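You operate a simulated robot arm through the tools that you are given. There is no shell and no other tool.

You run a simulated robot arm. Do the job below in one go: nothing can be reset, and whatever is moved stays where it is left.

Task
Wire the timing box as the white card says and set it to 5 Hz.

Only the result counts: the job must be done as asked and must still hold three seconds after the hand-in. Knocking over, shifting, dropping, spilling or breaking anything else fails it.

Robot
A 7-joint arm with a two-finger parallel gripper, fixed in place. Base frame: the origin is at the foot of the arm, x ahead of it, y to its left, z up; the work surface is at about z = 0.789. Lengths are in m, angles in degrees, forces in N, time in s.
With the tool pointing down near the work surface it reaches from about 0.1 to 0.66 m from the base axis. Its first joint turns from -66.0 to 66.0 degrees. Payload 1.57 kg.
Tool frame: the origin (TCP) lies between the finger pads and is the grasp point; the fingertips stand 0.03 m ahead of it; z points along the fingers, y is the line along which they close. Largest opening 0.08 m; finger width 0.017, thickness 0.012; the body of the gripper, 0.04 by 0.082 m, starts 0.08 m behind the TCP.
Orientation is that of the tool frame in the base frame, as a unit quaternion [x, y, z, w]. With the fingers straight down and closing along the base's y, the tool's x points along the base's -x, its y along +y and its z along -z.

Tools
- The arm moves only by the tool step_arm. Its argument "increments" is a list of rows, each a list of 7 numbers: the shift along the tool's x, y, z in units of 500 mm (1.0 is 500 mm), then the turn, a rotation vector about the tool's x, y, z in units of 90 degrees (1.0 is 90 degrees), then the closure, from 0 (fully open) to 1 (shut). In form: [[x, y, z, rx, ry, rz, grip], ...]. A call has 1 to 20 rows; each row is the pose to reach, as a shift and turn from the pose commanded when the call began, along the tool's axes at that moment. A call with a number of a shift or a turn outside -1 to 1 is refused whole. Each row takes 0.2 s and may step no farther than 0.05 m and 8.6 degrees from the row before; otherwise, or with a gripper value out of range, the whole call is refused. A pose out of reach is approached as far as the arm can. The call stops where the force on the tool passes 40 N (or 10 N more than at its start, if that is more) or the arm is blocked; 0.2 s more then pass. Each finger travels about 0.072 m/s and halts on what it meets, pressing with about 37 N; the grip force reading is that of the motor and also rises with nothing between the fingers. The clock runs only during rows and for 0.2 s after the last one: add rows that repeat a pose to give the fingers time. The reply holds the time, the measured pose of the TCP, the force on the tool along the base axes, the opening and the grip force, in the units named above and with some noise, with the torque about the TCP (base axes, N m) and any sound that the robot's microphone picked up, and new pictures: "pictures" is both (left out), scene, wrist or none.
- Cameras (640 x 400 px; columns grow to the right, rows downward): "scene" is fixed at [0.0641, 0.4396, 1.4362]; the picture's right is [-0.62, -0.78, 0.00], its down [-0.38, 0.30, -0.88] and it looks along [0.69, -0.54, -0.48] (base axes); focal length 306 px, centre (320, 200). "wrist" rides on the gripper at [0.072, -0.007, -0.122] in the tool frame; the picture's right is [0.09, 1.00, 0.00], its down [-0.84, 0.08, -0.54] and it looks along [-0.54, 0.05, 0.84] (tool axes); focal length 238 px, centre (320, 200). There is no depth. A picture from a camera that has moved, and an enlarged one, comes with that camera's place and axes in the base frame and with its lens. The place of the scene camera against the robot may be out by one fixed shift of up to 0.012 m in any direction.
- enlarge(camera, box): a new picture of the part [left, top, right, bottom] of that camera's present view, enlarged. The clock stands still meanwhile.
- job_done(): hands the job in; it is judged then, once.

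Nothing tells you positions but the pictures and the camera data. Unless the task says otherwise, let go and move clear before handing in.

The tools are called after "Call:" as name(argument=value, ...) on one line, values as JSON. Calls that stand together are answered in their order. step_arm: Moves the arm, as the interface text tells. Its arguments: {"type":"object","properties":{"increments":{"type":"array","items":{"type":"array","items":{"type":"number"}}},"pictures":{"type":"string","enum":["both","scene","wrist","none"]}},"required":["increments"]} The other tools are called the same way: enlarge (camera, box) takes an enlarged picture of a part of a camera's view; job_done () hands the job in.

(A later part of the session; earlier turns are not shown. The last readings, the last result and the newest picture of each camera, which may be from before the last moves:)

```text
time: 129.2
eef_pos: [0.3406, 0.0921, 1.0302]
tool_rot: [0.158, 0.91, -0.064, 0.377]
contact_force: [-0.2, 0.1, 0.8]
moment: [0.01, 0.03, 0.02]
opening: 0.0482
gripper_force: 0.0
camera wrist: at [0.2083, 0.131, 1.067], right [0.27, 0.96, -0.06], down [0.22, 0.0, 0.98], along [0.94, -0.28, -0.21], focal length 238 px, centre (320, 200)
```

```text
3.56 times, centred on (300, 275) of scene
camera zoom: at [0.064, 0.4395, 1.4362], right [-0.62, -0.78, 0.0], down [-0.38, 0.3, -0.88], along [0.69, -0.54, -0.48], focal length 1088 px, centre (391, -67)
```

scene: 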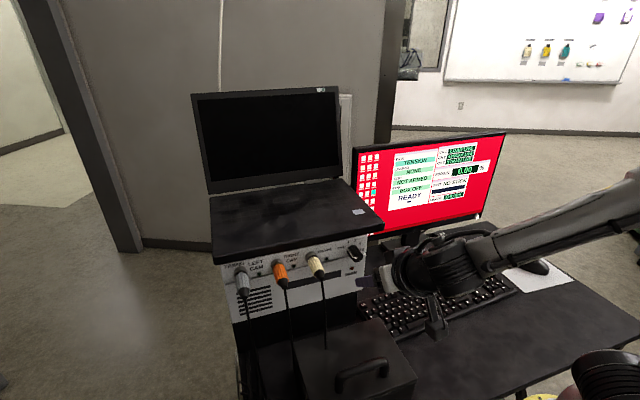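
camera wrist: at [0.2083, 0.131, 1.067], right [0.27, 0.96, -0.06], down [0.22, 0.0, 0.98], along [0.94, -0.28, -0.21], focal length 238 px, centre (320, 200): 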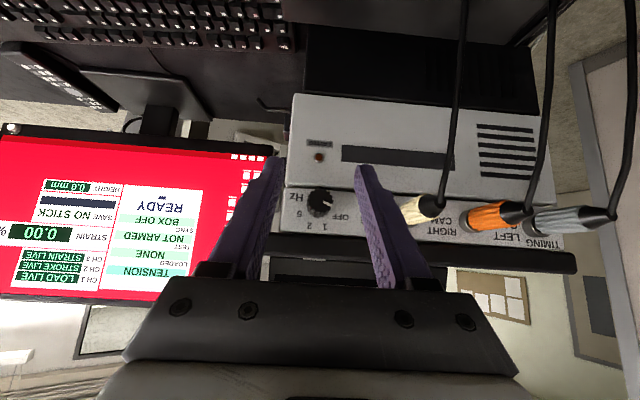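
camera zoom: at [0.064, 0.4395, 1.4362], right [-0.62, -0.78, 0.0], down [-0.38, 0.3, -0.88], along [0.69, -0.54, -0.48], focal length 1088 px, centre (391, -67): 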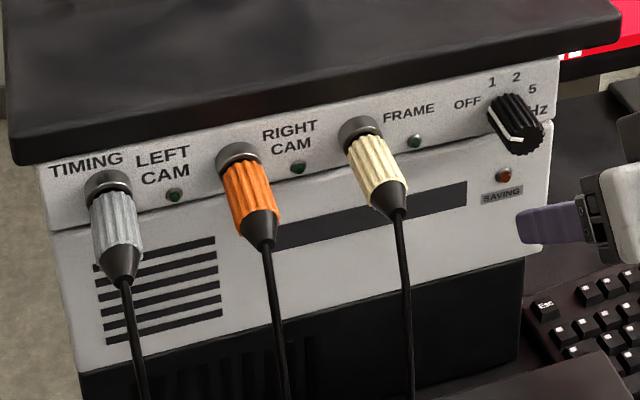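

From the front I can see the knob clearly: it points to OFF, and 5 is about 130° clockwise. I'll turn the tool horizontal toward the knob, rolled 60° anticlockwise so there is room to turn clockwise.

Call:
step_arm(increments=[[0.0019, 0.0007, 0.0019, 0.029, -0.0503, -0.0701, 0.5], [0.0038, 0.0013, 0.0038, 0.058, -0.1005, -0.1401, 0.575], [0.0057, 0.002, 0.0057, 0.0871, -0.1508, -0.2102, 0.575], [0.0076, 0.0027, 0.0076, 0.1161, -0.2011, -0.2803, 0.575], [0.0094, 0.0033, 0.0094, 0.1451, -0.2513, -0.3503, 0.575], [0.0113, 0.004, 0.0113, 0.1741, -0.3016, -0.4204, 0.575], [0.0132, 0.0047, 0.0132, 0.2032, -0.3519, -0.4905, 0.575], [0.0151, 0.0053, 0.0151, 0.2322, -0.4021, -0.5605, 0.575], [0.017, 0.006, 0.017, 0.2612, -0.4524, -0.6306, 0.575]])

Call:
enlarge(camera="wrist", box=[220, 100, 420, 260])

Call:
enlarge(camera="scene", box=[290, 210, 430, 310])

```text
time: 131.2
eef_pos: [0.3425, 0.0942, 1.0179]
tool_rot: [-0.243, 0.663, -0.454, 0.544]
contact_force: [-0.5, 0.0, 0.5]
moment: [0.0, 0.02, 0.01]
opening: 0.0339
gripper_force: 0.0
camera wrist: at [0.2037, 0.0735, 0.9891], right [0.14, 0.39, -0.91], down [-0.25, 0.9, 0.35], along [0.96, 0.18, 0.23], focal length 238 px, centre (320, 200)
```

scene: 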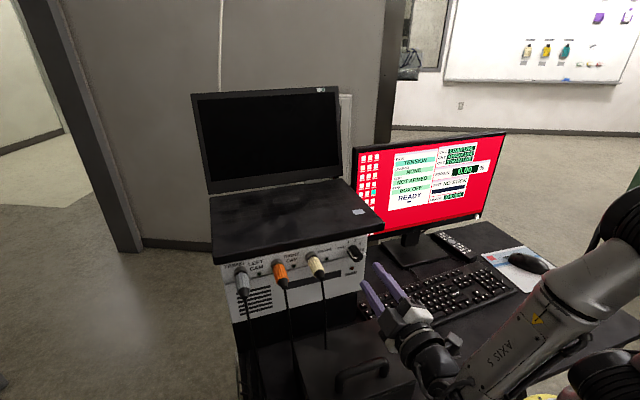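
wrist: 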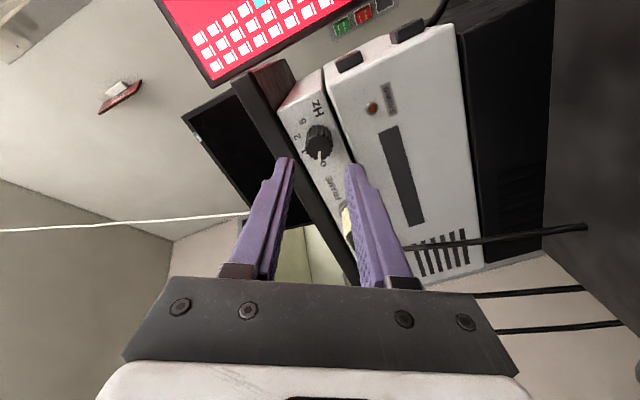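

```text
2.50 times, centred on (320, 180) of wrist
camera zoom: at [0.2037, 0.0735, 0.9891], right [0.14, 0.39, -0.91], down [-0.25, 0.9, 0.35], along [0.96, 0.18, 0.23], focal length 596 px, centre (320, 250)
```

zoom: 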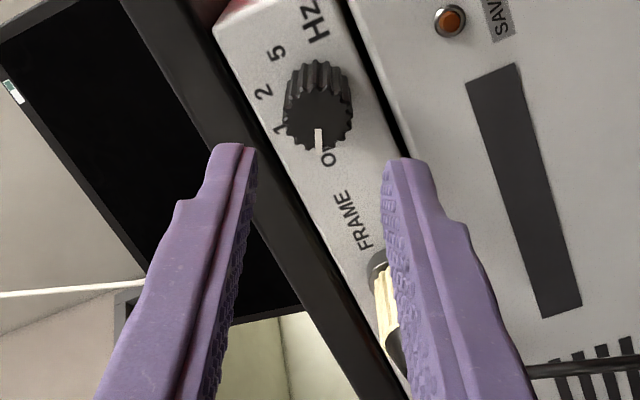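

```text
4.00 times, centred on (360, 260) of scene
camera zoom: at [0.0641, 0.4396, 1.4362], right [-0.62, -0.78, 0.0], down [-0.38, 0.3, -0.88], along [0.69, -0.54, -0.48], focal length 1224 px, centre (160, -40)
```

zoom: 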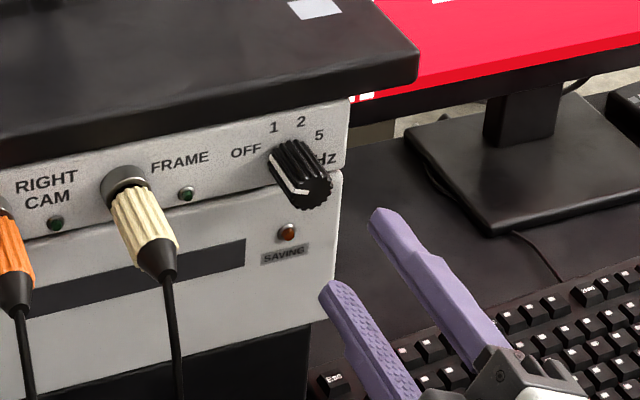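

The tool is horizontal, facing the knob. I advance 3 cm and check the centring.

Call:
step_arm(increments=[[0, 0, 0.03, 0, 0, 0, 0.55], [0, 0, 0.06, 0, 0, 0, 0.55]], pictures="wrist")

Call:
enlarge(camera="wrist", box=[260, 120, 380, 220])

Call:
enlarge(camera="scene", box=[320, 220, 400, 290])

```text
time: 131.8
eef_pos: [0.3698, 0.0835, 1.0171]
tool_rot: [-0.244, 0.665, -0.453, 0.542]
contact_force: [0.2, 1.2, -1.0]
moment: [0.04, -0.04, -0.03]
opening: 0.0358
gripper_force: 0.1
camera wrist: at [0.232, 0.0632, 0.9888], right [0.14, 0.39, -0.91], down [-0.25, 0.9, 0.35], along [0.96, 0.18, 0.23], focal length 238 px, centre (320, 200)
```

wrist: 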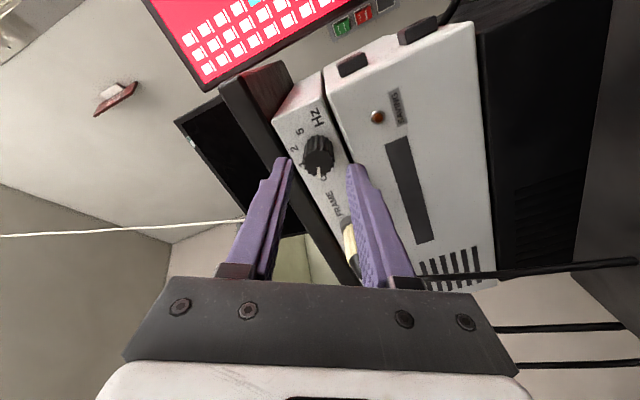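

```text
4.00 times, centred on (320, 170) of wrist
camera zoom: at [0.232, 0.0632, 0.9888], right [0.14, 0.39, -0.91], down [-0.25, 0.9, 0.35], along [0.96, 0.18, 0.23], focal length 953 px, centre (320, 320)
```

zoom: 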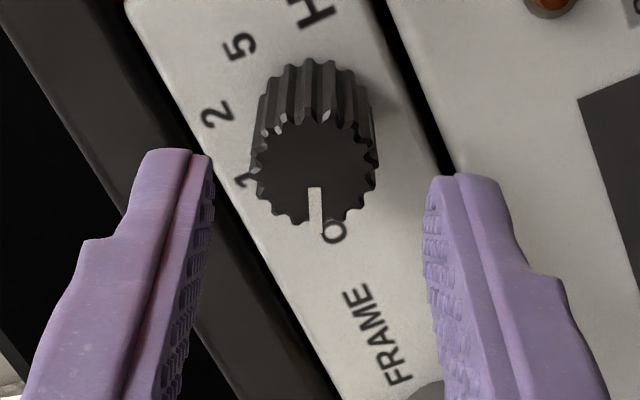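

```text
5.71 times, centred on (360, 255) of scene
camera zoom: at [0.0641, 0.4396, 1.4362], right [-0.62, -0.78, 0.0], down [-0.38, 0.3, -0.88], along [0.69, -0.54, -0.48], focal length 1748 px, centre (91, -114)
```

zoom: 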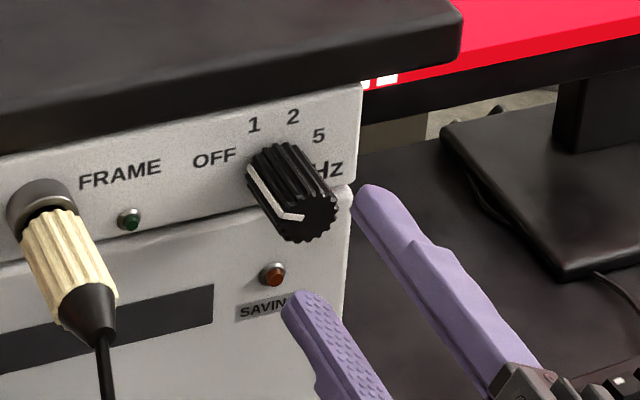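

The knob sits 4 mm off the tool axis (up-left). I shift accordingly, narrow the opening to 32 mm, and check again.

Call:
step_arm(increments=[[-0.0082, -0.002, 0, 0, 0, 0, 0.6], [-0.0082, -0.002, 0.016, 0, 0, 0, 0.6]], pictures="none")

Call:
enlarge(camera="wrist", box=[260, 120, 380, 220])

Call:
enlarge(camera="scene", box=[320, 220, 400, 290])

```text
time: 132.4
eef_pos: [0.3787, 0.0855, 1.021]
tool_rot: [-0.244, 0.664, -0.452, 0.543]
contact_force: [0.3, 0.5, -0.9]
moment: [0.01, 0.0, -0.05]
opening: 0.032
gripper_force: 0.0
```

```text
4.00 times, centred on (320, 170) of wrist
camera zoom: at [0.2403, 0.0639, 0.9923], right [0.14, 0.4, -0.91], down [-0.25, 0.9, 0.35], along [0.96, 0.18, 0.23], focal length 953 px, centre (320, 320)
```

zoom: 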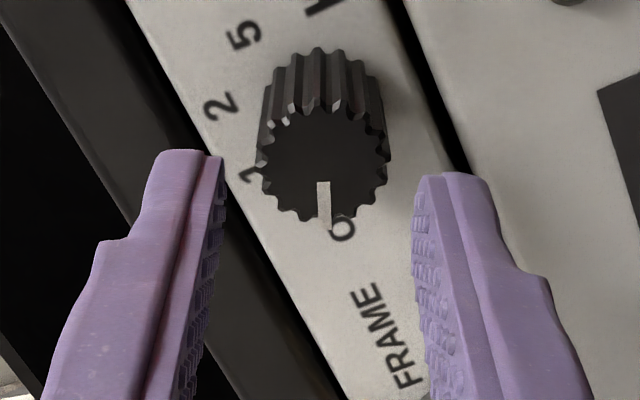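

```text
5.71 times, centred on (360, 255) of scene
camera zoom: at [0.0641, 0.4396, 1.4362], right [-0.62, -0.78, 0.0], down [-0.38, 0.3, -0.88], along [0.69, -0.54, -0.48], focal length 1748 px, centre (91, -114)
```

zoom: 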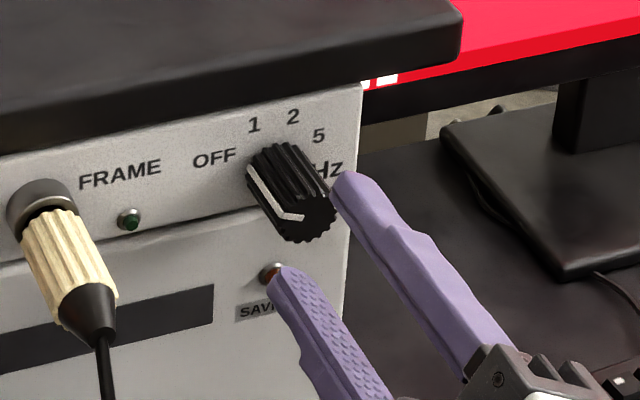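

The knob is now exactly on the tool axis. I advance in steps over it.

Call:
step_arm(increments=[[0, 0, 0.02, 0, 0, 0, 0.6], [0, 0, 0.04, 0, 0, 0, 0.6]], pictures="none")

Call:
enlarge(camera="wrist", box=[260, 120, 380, 220])

Call:
enlarge(camera="scene", box=[320, 220, 400, 290])

```text
time: 133.0
eef_pos: [0.3977, 0.0785, 1.0221]
tool_rot: [-0.245, 0.664, -0.453, 0.542]
contact_force: [0.0, -0.2, -0.1]
moment: [0.01, 0.01, -0.01]
opening: 0.032
gripper_force: 0.0
```

```text
4.00 times, centred on (320, 170) of wrist
camera zoom: at [0.2591, 0.0572, 0.9923], right [0.14, 0.39, -0.91], down [-0.25, 0.9, 0.35], along [0.96, 0.18, 0.23], focal length 953 px, centre (320, 320)
```

zoom: 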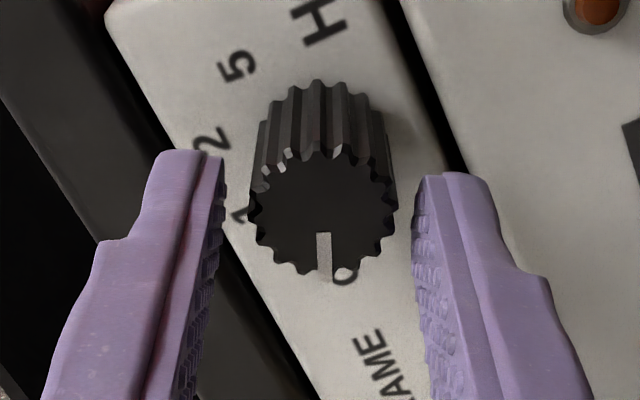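

```text
5.71 times, centred on (360, 255) of scene
camera zoom: at [0.0641, 0.4396, 1.4362], right [-0.62, -0.78, 0.0], down [-0.38, 0.3, -0.88], along [0.69, -0.54, -0.48], focal length 1748 px, centre (91, -114)
```

zoom: 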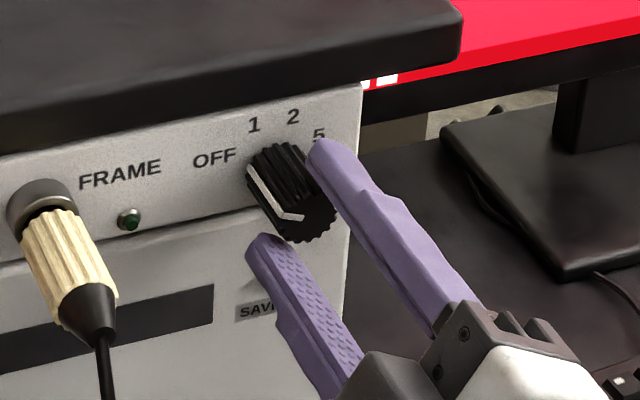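

Call:
step_arm(increments=[[0.002, 0, 0.016, 0, 0, 0, 0.6], [0.002, 0, 0.032, 0, 0, 0, 0.6]], pictures="none")

Call:
enlarge(camera="wrist", box=[260, 120, 380, 220])

Call:
enlarge(camera="scene", box=[320, 210, 400, 280])

```text
time: 133.6
eef_pos: [0.4123, 0.0713, 1.0198]
tool_rot: [-0.244, 0.664, -0.452, 0.543]
contact_force: [0.2, 0.2, 0.4]
moment: [0.02, 0.02, 0.0]
opening: 0.0323
gripper_force: 0.1
```

```text
4.00 times, centred on (320, 170) of wrist
camera zoom: at [0.2738, 0.0503, 0.9916], right [0.14, 0.39, -0.91], down [-0.25, 0.9, 0.35], along [0.96, 0.18, 0.23], focal length 953 px, centre (320, 320)
```

zoom: 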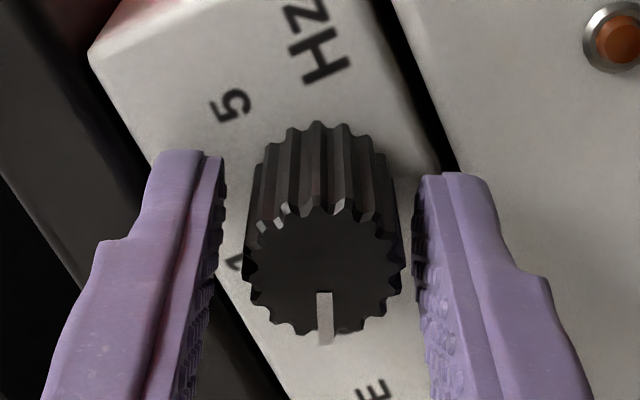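

```text
5.71 times, centred on (360, 245) of scene
camera zoom: at [0.0641, 0.4396, 1.4362], right [-0.62, -0.78, 0.0], down [-0.38, 0.3, -0.88], along [0.69, -0.54, -0.48], focal length 1748 px, centre (91, -57)
```

zoom: 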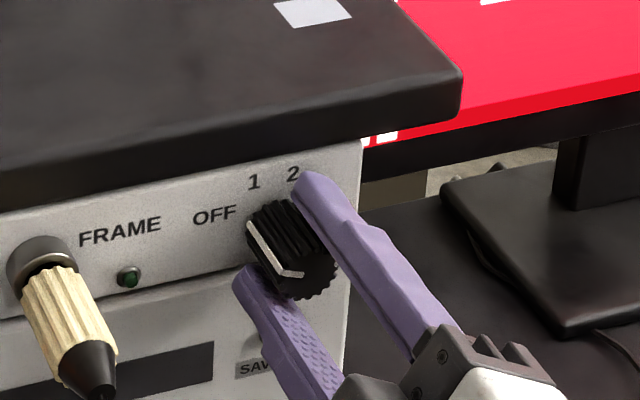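

The fingers straddle the knob, their tips just short of the panel. I shift 1 mm to centre and close on it.

Call:
step_arm(increments=[[0, 0.002, 0, 0, 0, 0, 0.6], [0, 0.002, 0, 0, 0, 0, 0.75], [0, 0.002, 0, 0, 0, 0, 1], [0, 0.002, 0, 0, 0, 0, 1]], pictures="none")

Call:
enlarge(camera="wrist", box=[260, 120, 380, 220])

```text
time: 134.6
eef_pos: [0.4122, 0.0721, 1.0207]
tool_rot: [-0.244, 0.664, -0.452, 0.543]
contact_force: [-0.3, -3.9, 3.5]
moment: [0.01, 0.0, 0.07]
opening: 0.0245
gripper_force: 36.2
```

```text
4.00 times, centred on (320, 170) of wrist
camera zoom: at [0.274, 0.0508, 0.991], right [0.14, 0.4, -0.91], down [-0.25, 0.9, 0.35], along [0.96, 0.18, 0.23], focal length 953 px, centre (320, 320)
```

zoom: 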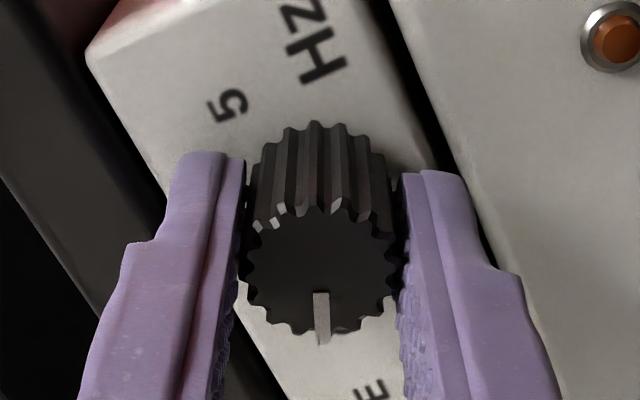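

The knob is gripped at its 24.5 mm diameter. I turn it clockwise by 40° first and look at the pointer and the monitor.

Call:
step_arm(increments=[[0, -0.0008, 0, 0, 0, 0.0889, 1], [0, -0.0008, 0, 0, 0, 0.1778, 1], [0, -0.0008, 0, 0, 0, 0.2667, 1], [0, -0.0008, 0, 0, 0, 0.3556, 1], [0, -0.0008, 0, 0, 0, 0.4444, 1]])

Call:
enlarge(camera="wrist", box=[260, 120, 380, 220])

Call:
enlarge(camera="scene", box=[320, 120, 520, 260])

```text
time: 135.8
eef_pos: [0.4125, 0.0714, 1.0206]
tool_rot: [0.0, 0.707, -0.24, 0.665]
contact_force: [-11.9, -7.9, 6.9]
moment: [0.11, 0.19, 0.23]
opening: 0.0246
gripper_force: 36.2
camera wrist: at [0.2857, 0.0834, 0.9561], right [0.31, 0.85, -0.42], down [-0.39, 0.52, 0.76], along [0.87, -0.07, 0.49], focal length 238 px, centre (320, 200)
```

scene: 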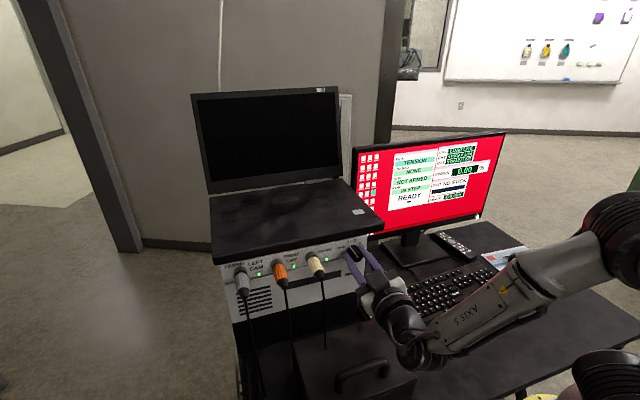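
wrist: 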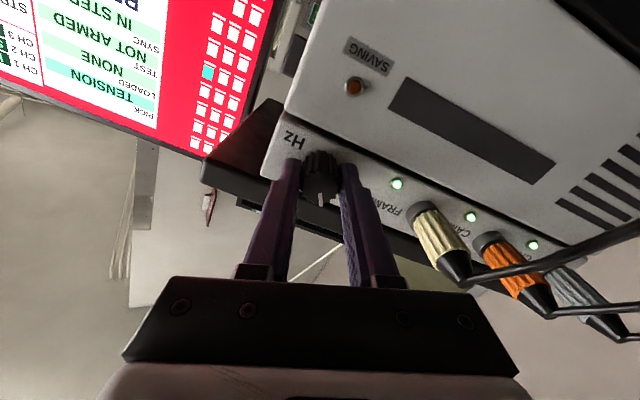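

```text
4.00 times, centred on (320, 170) of wrist
camera zoom: at [0.2857, 0.0834, 0.9561], right [0.31, 0.85, -0.42], down [-0.39, 0.52, 0.76], along [0.87, -0.07, 0.49], focal length 953 px, centre (320, 320)
```

zoom: 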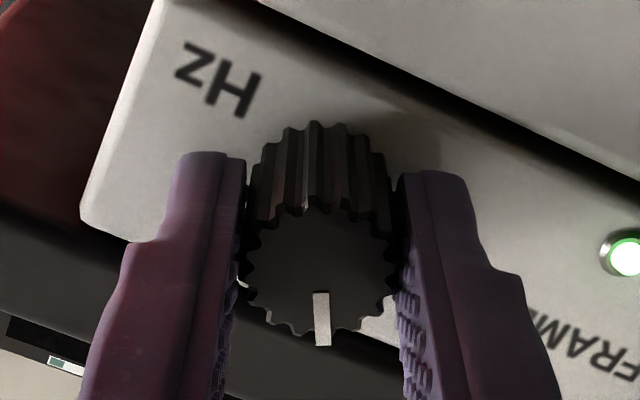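

```text
2.86 times, centred on (420, 190) of scene
camera zoom: at [0.0636, 0.4393, 1.4363], right [-0.62, -0.78, 0.0], down [-0.38, 0.3, -0.88], along [0.69, -0.54, -0.48], focal length 874 px, centre (34, 229)
```

zoom: 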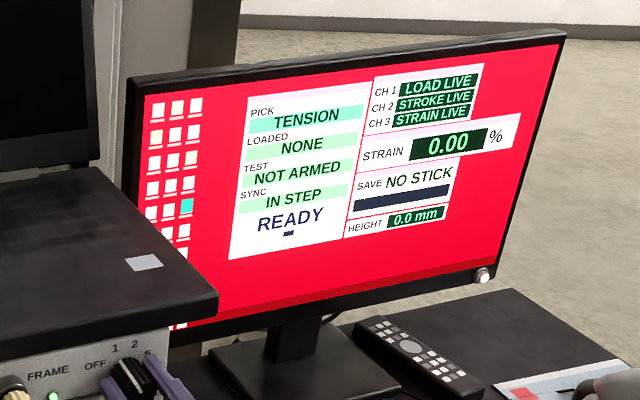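

Turning it on lit all three LEDs and the monitor now shows SYNC "IN STEP", so the wiring is right. I correct a small sideways strain and turn another 40°.

Call:
step_arm(increments=[[0, -0.0022, -0.0016, 0, 0, 0, 1], [0, -0.0022, -0.0016, 0, 0, 0, 1]], pictures="none")

```text
time: 136.4
eef_pos: [0.4129, 0.0721, 1.0199]
tool_rot: [-0.002, 0.708, -0.238, 0.665]
contact_force: [13.5, -7.4, 0.1]
moment: [-0.13, -0.56, 0.29]
opening: 0.0246
gripper_force: 36.1
```

Call:
step_arm(increments=[[0, -0.0002, 0.0011, 0, 0, 0, 1], [0, -0.0002, 0.0011, 0, 0, 0.0889, 1], [0, -0.0002, 0.0011, 0, 0, 0.1778, 1], [0, -0.0002, 0.0011, 0, 0, 0.2667, 1]], pictures="none")

Call:
enlarge(camera="wrist", box=[240, 110, 400, 230])

Call:
enlarge(camera="scene", box=[320, 210, 400, 280])

```text
time: 137.4
eef_pos: [0.4119, 0.0709, 1.0199]
tool_rot: [0.146, 0.692, -0.095, 0.7]
contact_force: [-2.4, 0.2, 2.1]
moment: [-0.07, -0.14, 0.37]
opening: 0.0241
gripper_force: 36.0
```

```text
3.33 times, centred on (320, 170) of wrist
camera zoom: at [0.2953, 0.1105, 0.9495], right [0.34, 0.94, -0.02], down [-0.5, 0.2, 0.84], along [0.8, -0.27, 0.54], focal length 794 px, centre (320, 300)
```

zoom: 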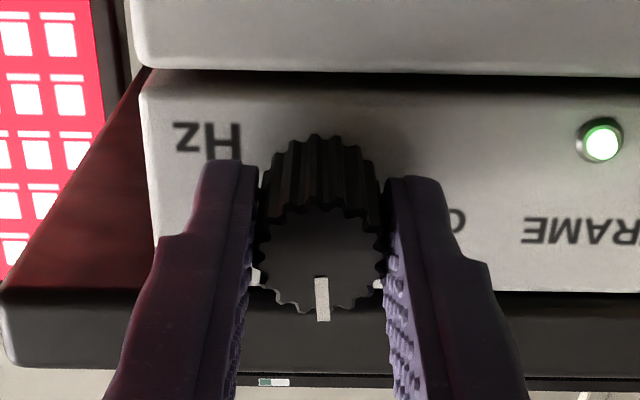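

```text
5.71 times, centred on (360, 245) of scene
camera zoom: at [0.064, 0.4396, 1.4362], right [-0.62, -0.78, 0.0], down [-0.38, 0.3, -0.88], along [0.69, -0.54, -0.48], focal length 1748 px, centre (91, -57)
```

zoom: 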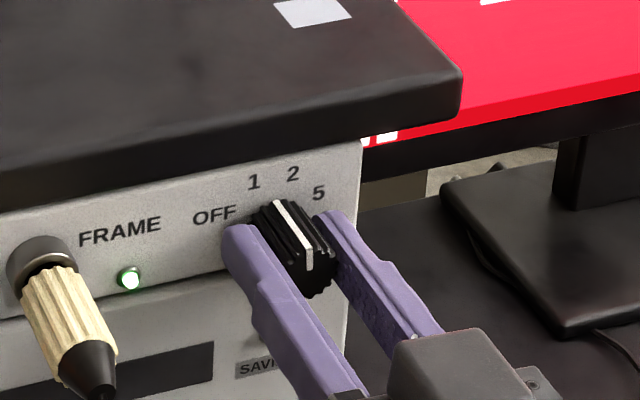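

The pointer is now straight up, between 1 and 2. I keep turning: another 32°.

Call:
step_arm(increments=[[0, 0, 0, 0, 0, 0.0889, 1], [0, 0, 0, 0, 0, 0.1778, 1], [0, 0, 0, 0, 0, 0.2667, 1], [0, 0, 0, 0, 0, 0.3556, 1]], pictures="none")

Call:
enlarge(camera="scene", box=[320, 210, 400, 280])

Call:
enlarge(camera="wrist", box=[240, 110, 400, 230])

```text
time: 138.3
eef_pos: [0.4073, 0.0713, 1.0259]
tool_rot: [0.298, 0.658, 0.04, 0.69]
contact_force: [11.7, -10.7, -1.4]
moment: [-0.02, 0.04, 1.06]
opening: 0.0253
gripper_force: 36.9
out of reach, approached as far as the arm can: row 3, 4
stopped in row 4: the force on the tool passed its limit at 62 N (the readings are from after the stop); the commanded pose is now the measured one
```

```text
5.71 times, centred on (360, 245) of scene
camera zoom: at [0.0644, 0.4392, 1.4363], right [-0.62, -0.78, 0.0], down [-0.38, 0.3, -0.88], along [0.69, -0.54, -0.48], focal length 1748 px, centre (91, -57)
```

zoom: 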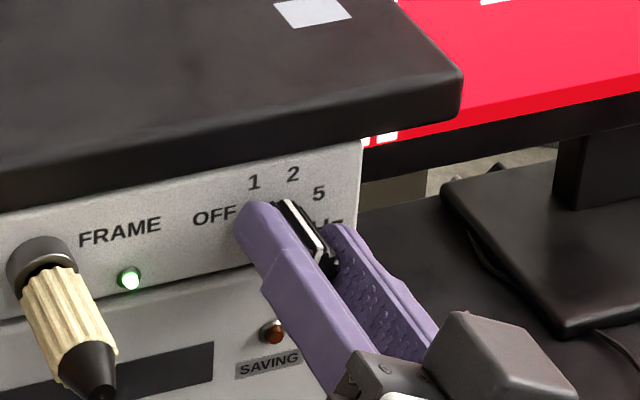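

```text
3.33 times, centred on (320, 170) of wrist
camera zoom: at [0.3001, 0.1406, 0.9654], right [0.35, 0.86, 0.38], down [-0.59, -0.12, 0.8], along [0.73, -0.5, 0.46], focal length 794 px, centre (320, 300)
```

zoom: 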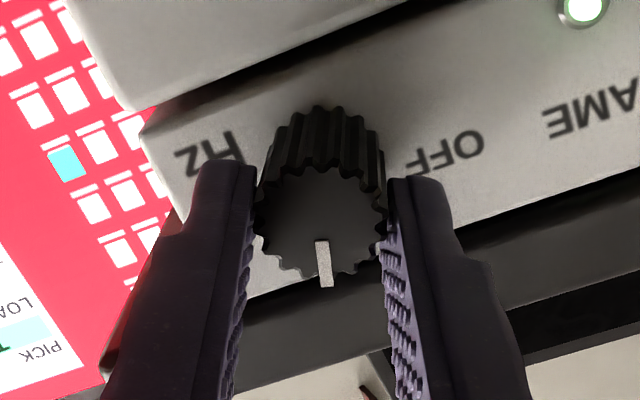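

The wrist reached its limit at this roll, so I release the knob, back off, and will re-grip it with the hand rolled the other way.

Call:
step_arm(increments=[[0, 0, 0, 0, 0, 0, 0.7], [0, 0, 0, 0, 0, 0, 0.62], [0, 0, 0, 0, 0, 0, 0.6]])

Call:
enlarge(camera="scene", box=[320, 210, 400, 280])

Call:
enlarge(camera="wrist", box=[240, 110, 400, 230])

```text
time: 139.1
eef_pos: [0.4072, 0.0719, 1.0265]
tool_rot: [0.297, 0.658, 0.041, 0.691]
contact_force: [0.2, -0.7, -1.0]
moment: [0.01, 0.02, -0.01]
opening: 0.0321
gripper_force: 0.0
camera wrist: at [0.2996, 0.1415, 0.9655], right [0.35, 0.86, 0.38], down [-0.59, -0.12, 0.8], along [0.73, -0.5, 0.46], focal length 238 px, centre (320, 200)
```

scene: 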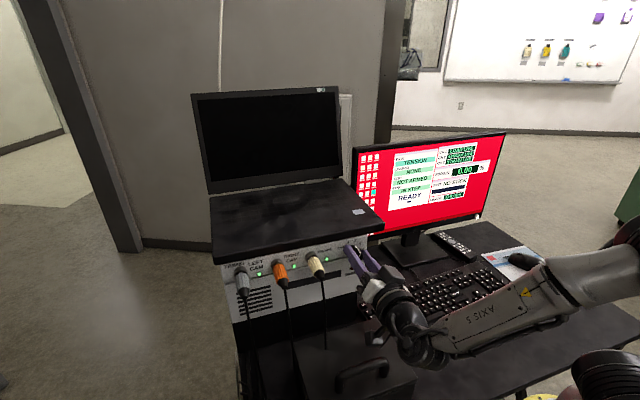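
wrist: 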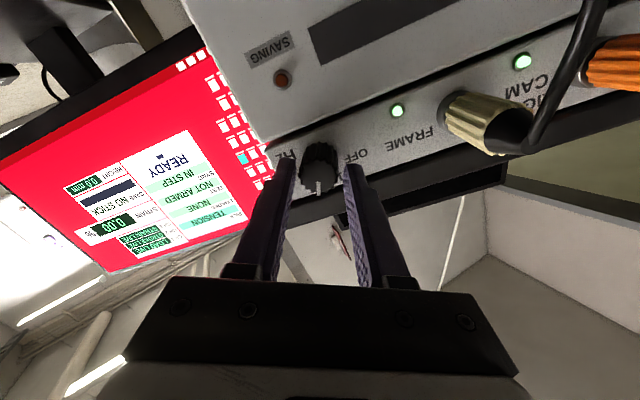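

```text
5.71 times, centred on (360, 245) of scene
camera zoom: at [0.0641, 0.4396, 1.4362], right [-0.62, -0.78, 0.0], down [-0.38, 0.3, -0.88], along [0.69, -0.54, -0.48], focal length 1748 px, centre (91, -57)
```

zoom: 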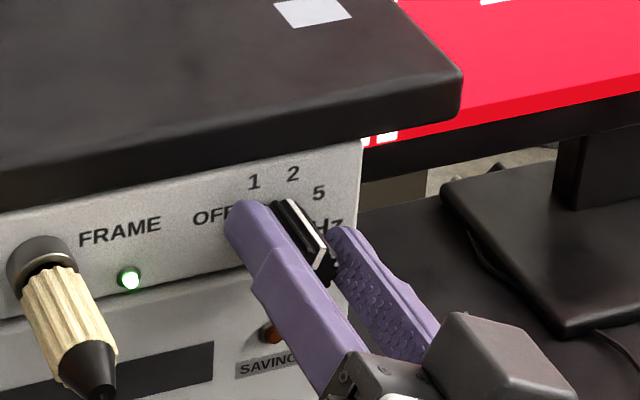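

```text
3.33 times, centred on (320, 170) of wrist
camera zoom: at [0.2996, 0.1415, 0.9655], right [0.35, 0.86, 0.38], down [-0.59, -0.12, 0.8], along [0.73, -0.5, 0.46], focal length 794 px, centre (320, 300)
```

zoom: 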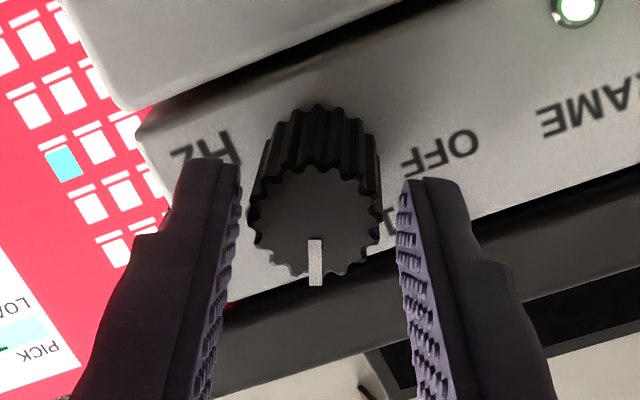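

The knob now points at 2 (about +22°). I back off 4.5 cm and roll the hand back to -45° for the last step to 5.

Call:
step_arm(increments=[[0, 0, -0.04, 0, 0, 0, 0.6], [0.0073, -0.0042, -0.0894, 0, 0, 0, 0.575], [0.0146, -0.0084, -0.0894, -0.001, -0.0031, -0.0808, 0.575], [0.0146, -0.0084, -0.0894, -0.0019, -0.0061, -0.1617, 0.575], [0.0146, -0.0084, -0.0894, -0.0029, -0.0092, -0.2425, 0.575], [0.0146, -0.0084, -0.0894, -0.0039, -0.0122, -0.3233, 0.575], [0.0146, -0.0084, -0.0894, -0.0049, -0.0153, -0.4042, 0.575], [0.0146, -0.0084, -0.0894, -0.0058, -0.0184, -0.485, 0.575], [0.0146, -0.0084, -0.0894, -0.0068, -0.0214, -0.5658, 0.575], [0.0146, -0.0084, -0.0894, -0.0078, -0.0245, -0.6466, 0.575], [0.0146, -0.0084, -0.0894, -0.0087, -0.0275, -0.7275, 0.575], [0.0146, -0.0084, -0.0894, -0.0097, -0.0306, -0.8083, 0.575]])

Call:
enlarge(camera="wrist", box=[240, 100, 400, 220])

Call:
enlarge(camera="scene", box=[320, 210, 400, 280])

```text
time: 141.7
eef_pos: [0.3657, 0.0874, 1.0199]
tool_rot: [-0.155, 0.69, -0.38, 0.596]
contact_force: [-0.3, 1.4, 0.2]
moment: [0.0, -0.02, 0.0]
opening: 0.0338
gripper_force: 0.1
camera wrist: at [0.2306, 0.0757, 0.9746], right [0.22, 0.6, -0.77], down [-0.29, 0.79, 0.54], along [0.93, 0.11, 0.34], focal length 238 px, centre (320, 200)
```

scene: 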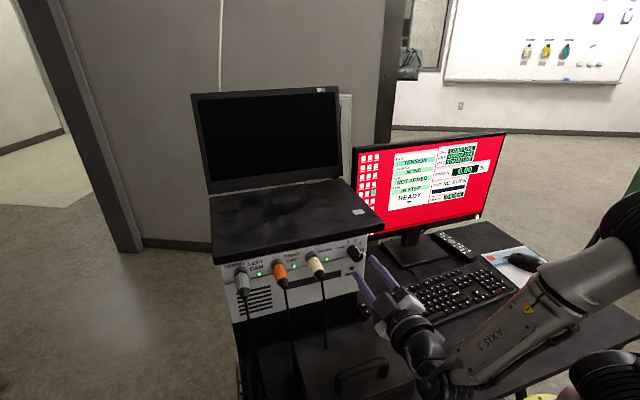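
wrist: 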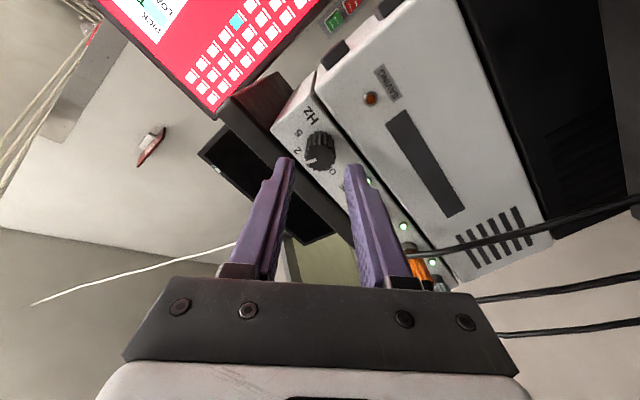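

```text
3.33 times, centred on (320, 160) of wrist
camera zoom: at [0.2306, 0.0757, 0.9746], right [0.22, 0.6, -0.77], down [-0.29, 0.79, 0.54], along [0.93, 0.11, 0.34], focal length 794 px, centre (320, 333)
```

zoom: 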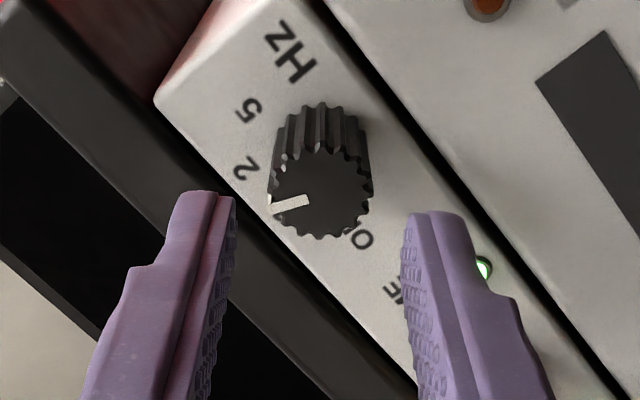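

```text
5.71 times, centred on (360, 245) of scene
camera zoom: at [0.0641, 0.4396, 1.4362], right [-0.62, -0.78, 0.0], down [-0.38, 0.3, -0.88], along [0.69, -0.54, -0.48], focal length 1748 px, centre (91, -57)
```

zoom: 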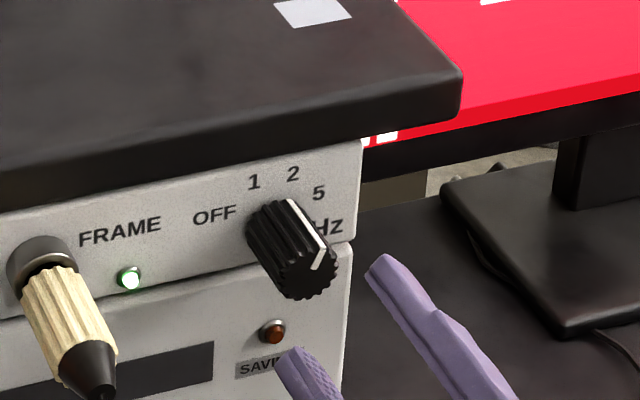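

The knob points at 2. The hand is rolled to -45° and centred; I advance over the knob again.

Call:
step_arm(increments=[[-0.002, 0, 0.033, 0, 0, 0, 0.6], [-0.002, 0, 0.066, 0, 0, 0, 0.6], [-0.002, 0, 0.082, 0, 0, 0, 0.6], [-0.002, 0, 0.098, 0, 0, 0, 0.6]], pictures="none")

Call:
enlarge(camera="wrist", box=[240, 110, 400, 230])

```text
time: 142.7
eef_pos: [0.4118, 0.071, 1.0203]
tool_rot: [-0.155, 0.69, -0.378, 0.597]
contact_force: [1.3, -0.1, -0.1]
moment: [0.0, 0.0, 0.02]
opening: 0.0322
gripper_force: 0.0
```

```text
3.33 times, centred on (320, 170) of wrist
camera zoom: at [0.2768, 0.0598, 0.9754], right [0.22, 0.6, -0.77], down [-0.29, 0.79, 0.54], along [0.93, 0.11, 0.35], focal length 794 px, centre (320, 300)
```

zoom: 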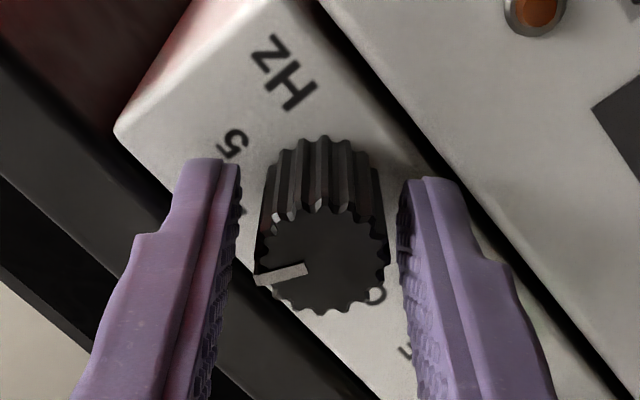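

Straddled evenly. I close on the knob and read the strain.

Call:
step_arm(increments=[[0, 0.0006, 0, 0, 0, 0, 0.75], [0, 0.0006, 0, 0, 0, 0, 1], [0, 0.0006, 0, 0, 0, 0, 1]], pictures="none")

```text
time: 143.5
eef_pos: [0.4118, 0.0718, 1.0207]
tool_rot: [-0.153, 0.69, -0.379, 0.597]
contact_force: [4.7, -3.6, 0.3]
moment: [0.1, 0.25, 0.66]
opening: 0.0246
gripper_force: 36.2
```

Call:
step_arm(increments=[[0, 0, 0, 0, 0, 0.08, 1], [0, 0, 0, 0, 0, 0.16, 1], [0, 0, 0, 0, 0, 0.24, 1], [0, 0, 0, 0, 0, 0.32, 1], [0, 0, 0, 0, 0, 0.4, 1]], pictures="none")

Call:
enlarge(camera="wrist", box=[240, 110, 400, 230])

Call:
enlarge(camera="scene", box=[320, 210, 400, 280])

```text
time: 144.7
eef_pos: [0.4119, 0.0707, 1.0204]
tool_rot: [0.067, 0.704, -0.174, 0.685]
contact_force: [-3.9, -4.1, 2.7]
moment: [0.18, 0.47, 0.58]
opening: 0.0243
gripper_force: 36.5
```

```text
3.33 times, centred on (320, 170) of wrist
camera zoom: at [0.2897, 0.0956, 0.9512], right [0.33, 0.91, -0.25], down [-0.44, 0.38, 0.81], along [0.84, -0.16, 0.53], focal length 794 px, centre (320, 300)
```

zoom: 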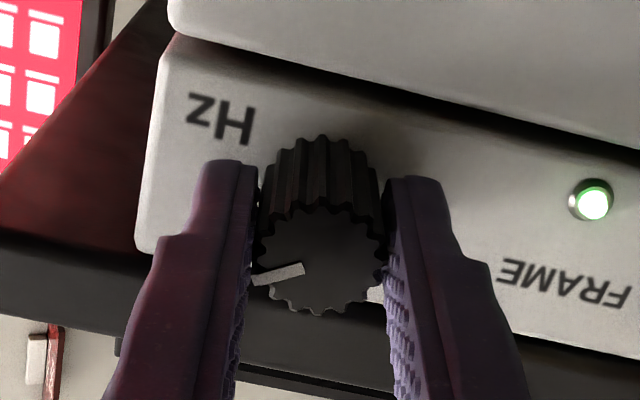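

```text
5.71 times, centred on (360, 245) of scene
camera zoom: at [0.0639, 0.4394, 1.4362], right [-0.62, -0.78, 0.0], down [-0.38, 0.3, -0.88], along [0.69, -0.54, -0.48], focal length 1748 px, centre (91, -57)
```

zoom: 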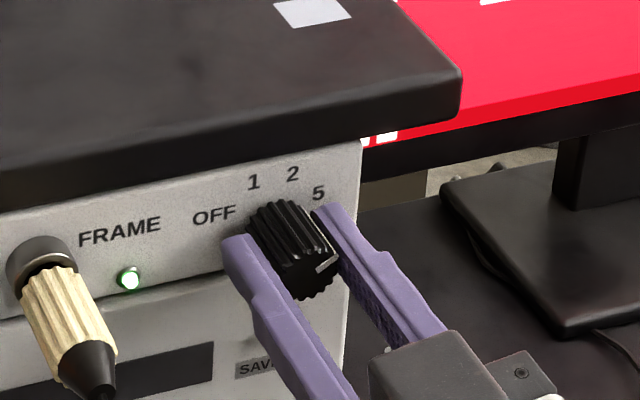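

The pointer is at roughly 59°; the 5 mark is at about 67.5° (OFF was at -67.4°). I turn another 8.6°.

Call:
step_arm(increments=[[0, -0.0004, 0, 0, 0, 0.05, 1], [0, -0.0004, 0, 0, 0, 0.095, 1], [0, -0.0004, 0, 0, 0, 0.095, 1]], pictures="none")

Call:
enlarge(camera="wrist", box=[240, 110, 400, 230])

Call:
enlarge(camera="scene", box=[330, 220, 380, 270])

```text
time: 145.5
eef_pos: [0.4111, 0.072, 1.0198]
tool_rot: [0.119, 0.697, -0.123, 0.696]
contact_force: [-4.4, -2.5, 3.6]
moment: [0.16, 0.36, 0.62]
opening: 0.0248
gripper_force: 36.0
```

```text
3.33 times, centred on (320, 170) of wrist
camera zoom: at [0.2933, 0.1055, 0.9493], right [0.34, 0.94, -0.1], down [-0.48, 0.26, 0.84], along [0.81, -0.23, 0.54], focal length 794 px, centre (320, 300)
```

zoom: 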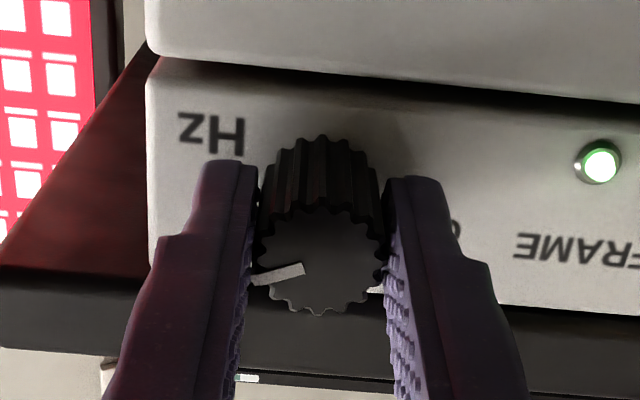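

```text
8.00 times, centred on (355, 245) of scene
camera zoom: at [0.0639, 0.4395, 1.4362], right [-0.62, -0.78, 0.0], down [-0.38, 0.3, -0.88], along [0.69, -0.54, -0.48], focal length 2447 px, centre (40, -160)
```

zoom: 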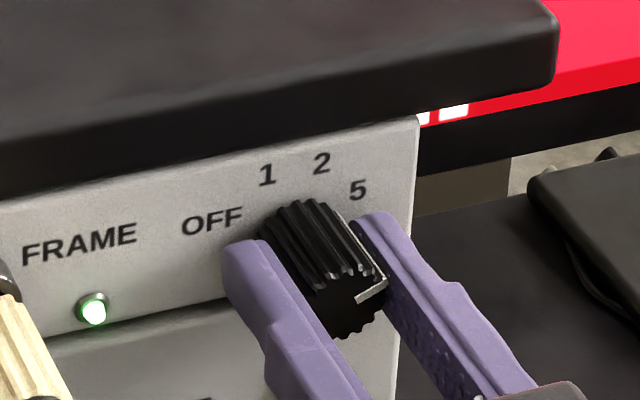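

The pointer now reads about 68°, i.e. at 5. I release the knob and back away along its axis.

Call:
step_arm(increments=[[0, 0, 0, 0, 0, 0, 0.68], [0, 0, 0, 0, 0, 0, 0.6], [0, 0, -0.02, 0, 0, 0, 0.58], [0, 0, -0.08, 0, 0, 0, 0.58], [0, 0, -0.15, 0, 0, 0, 0.58]])

Call:
enlarge(camera="scene", box=[320, 210, 400, 280])

Call:
enlarge(camera="wrist", box=[240, 80, 400, 200])

Call:
enlarge(camera="scene", box=[340, 120, 520, 232])

```text
time: 146.7
eef_pos: [0.3398, 0.0982, 1.0208]
tool_rot: [0.118, 0.698, -0.125, 0.695]
contact_force: [0.4, 0.2, 0.1]
moment: [-0.04, 0.0, -0.01]
opening: 0.0336
gripper_force: 0.2
camera wrist: at [0.2215, 0.1308, 0.9497], right [0.34, 0.94, -0.1], down [-0.48, 0.26, 0.84], along [0.81, -0.23, 0.54], focal length 238 px, centre (320, 200)
```

scene: 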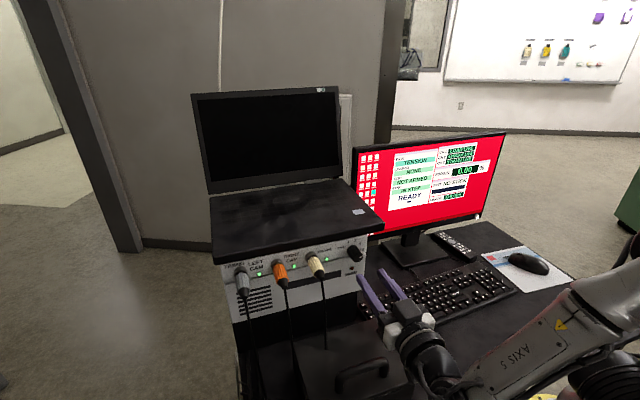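
wrist: 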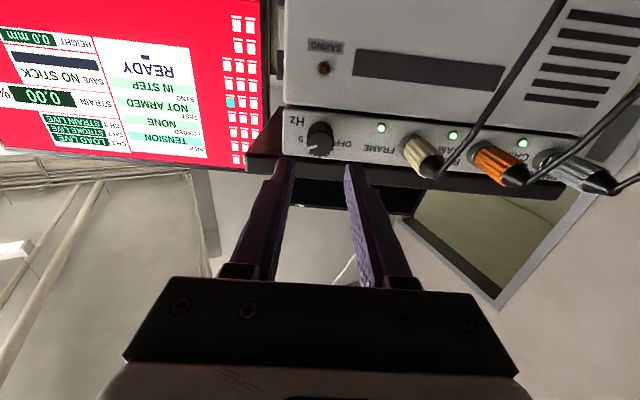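

```text
5.71 times, centred on (360, 245) of scene
camera zoom: at [0.0641, 0.4396, 1.4362], right [-0.62, -0.78, 0.0], down [-0.38, 0.3, -0.88], along [0.69, -0.54, -0.48], focal length 1748 px, centre (91, -57)
```

zoom: 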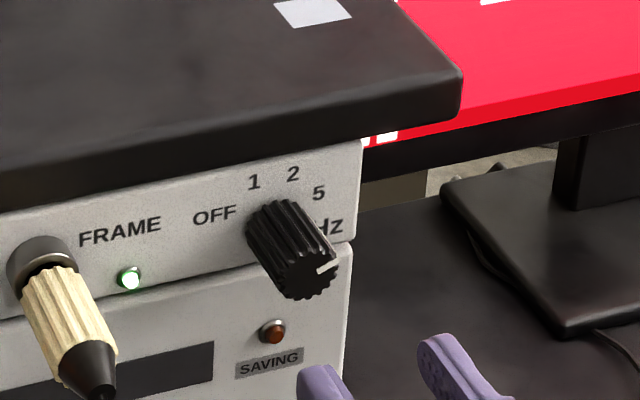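

```text
3.33 times, centred on (320, 140) of wrist
camera zoom: at [0.2215, 0.1308, 0.9497], right [0.34, 0.94, -0.1], down [-0.48, 0.26, 0.84], along [0.81, -0.23, 0.54], focal length 794 px, centre (320, 400)
```

zoom: 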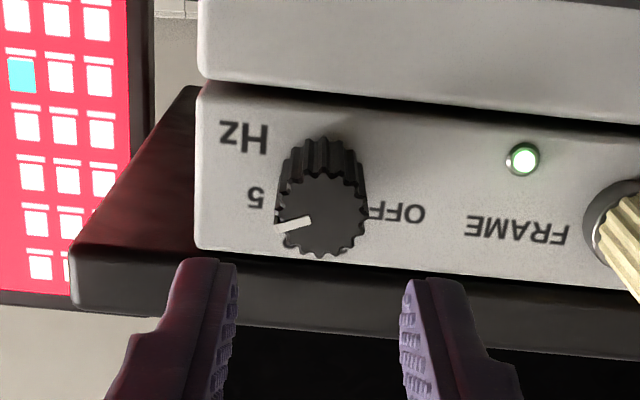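

```text
3.56 times, centred on (430, 176) of scene
camera zoom: at [0.0641, 0.4396, 1.4362], right [-0.62, -0.78, 0.0], down [-0.38, 0.3, -0.88], along [0.69, -0.54, -0.48], focal length 1088 px, centre (-71, 285)
```

zoom: 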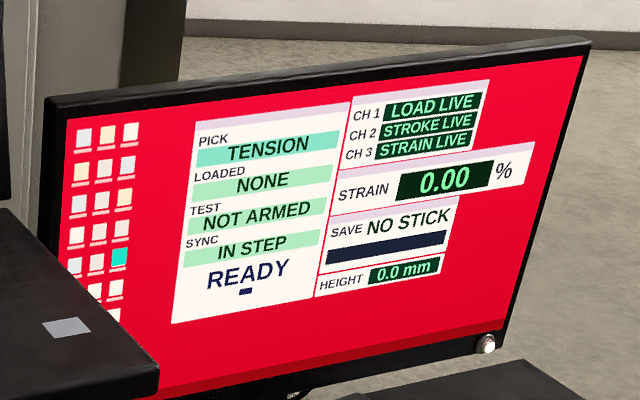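

The knob points at 5 (about 67°), the LEDs are lit and SYNC reads "IN STEP". I'll check once more from the same frontal view as before.

Call:
step_arm(increments=[[0, 0, -0.01, 0, 0.0833, 0, 0.58], [0, 0, -0.02, 0, 0.1667, 0, 0.58], [0, 0, -0.02, 0, 0.25, 0, 0.58], [0, 0, -0.02, 0, 0.3333, 0, 0.5], [0, 0, -0.02, 0, 0.4167, 0, 0.45], [0, 0, -0.02, 0, 0.5, 0, 0.4]])

Call:
enlarge(camera="wrist", box=[240, 140, 400, 260])

Call:
enlarge(camera="scene", box=[210, 220, 390, 330])

```text
time: 148.1
eef_pos: [0.332, 0.101, 1.0196]
tool_rot: [0.157, 0.911, -0.069, 0.376]
contact_force: [0.5, 0.1, 0.2]
moment: [-0.01, -0.01, -0.03]
opening: 0.048
gripper_force: 0.1
camera wrist: at [0.1992, 0.1403, 1.0568], right [0.28, 0.96, -0.07], down [0.23, 0.01, 0.97], along [0.93, -0.28, -0.22], focal length 238 px, centre (320, 200)
```

scene: 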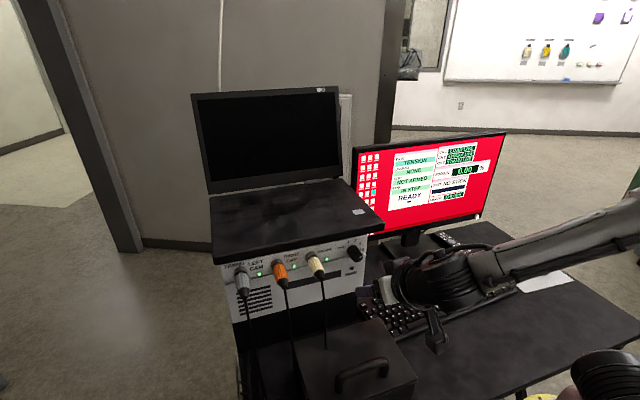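
wrist: 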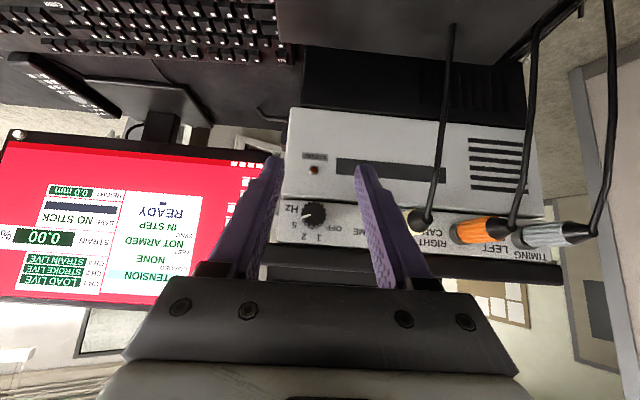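

```text
3.33 times, centred on (320, 200) of wrist
camera zoom: at [0.1992, 0.1403, 1.0568], right [0.28, 0.96, -0.07], down [0.23, 0.01, 0.97], along [0.93, -0.28, -0.22], focal length 794 px, centre (320, 200)
```

zoom: 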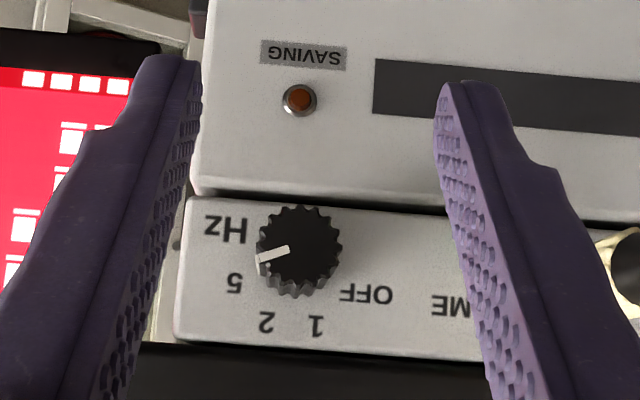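

```text
3.56 times, centred on (300, 275) of scene
camera zoom: at [0.0641, 0.4396, 1.4362], right [-0.62, -0.78, 0.0], down [-0.38, 0.3, -0.88], along [0.69, -0.54, -0.48], focal length 1088 px, centre (391, -67)
```

zoom: 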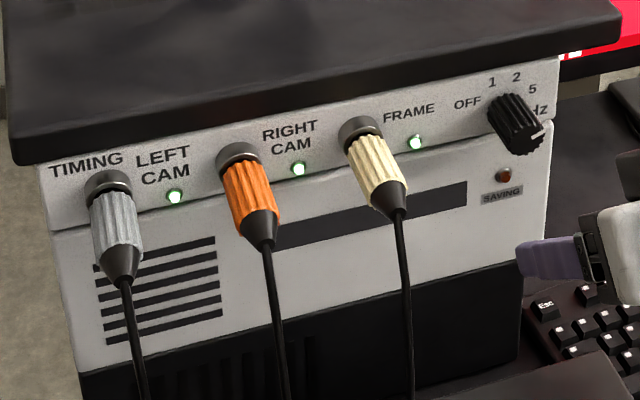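

Call:
enlarge(camera="wrist", box=[280, 190, 345, 245])

Call:
enlarge(camera="wrist", box=[400, 190, 600, 290])

```text
7.27 times, centred on (312, 218) of wrist
camera zoom: at [0.1992, 0.1403, 1.0568], right [0.28, 0.96, -0.07], down [0.23, 0.01, 0.97], along [0.93, -0.28, -0.22], focal length 1734 px, centre (374, 73)
```

zoom: 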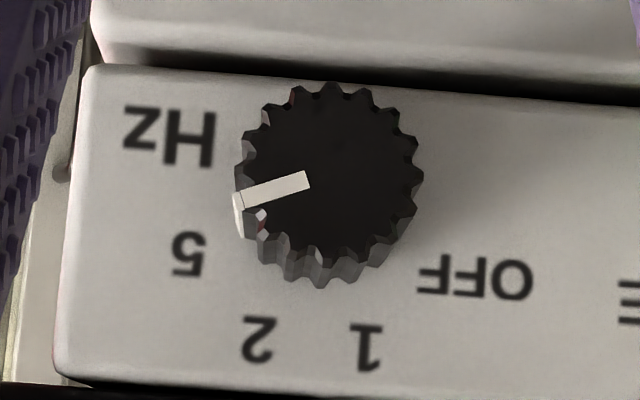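

```text
3.20 times, centred on (500, 240) of wrist
camera zoom: at [0.1992, 0.1403, 1.0568], right [0.28, 0.96, -0.07], down [0.23, 0.01, 0.97], along [0.93, -0.28, -0.22], focal length 763 px, centre (-256, 72)
```

zoom: 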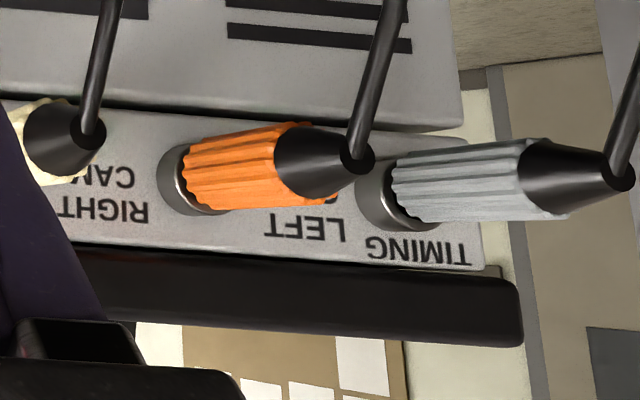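

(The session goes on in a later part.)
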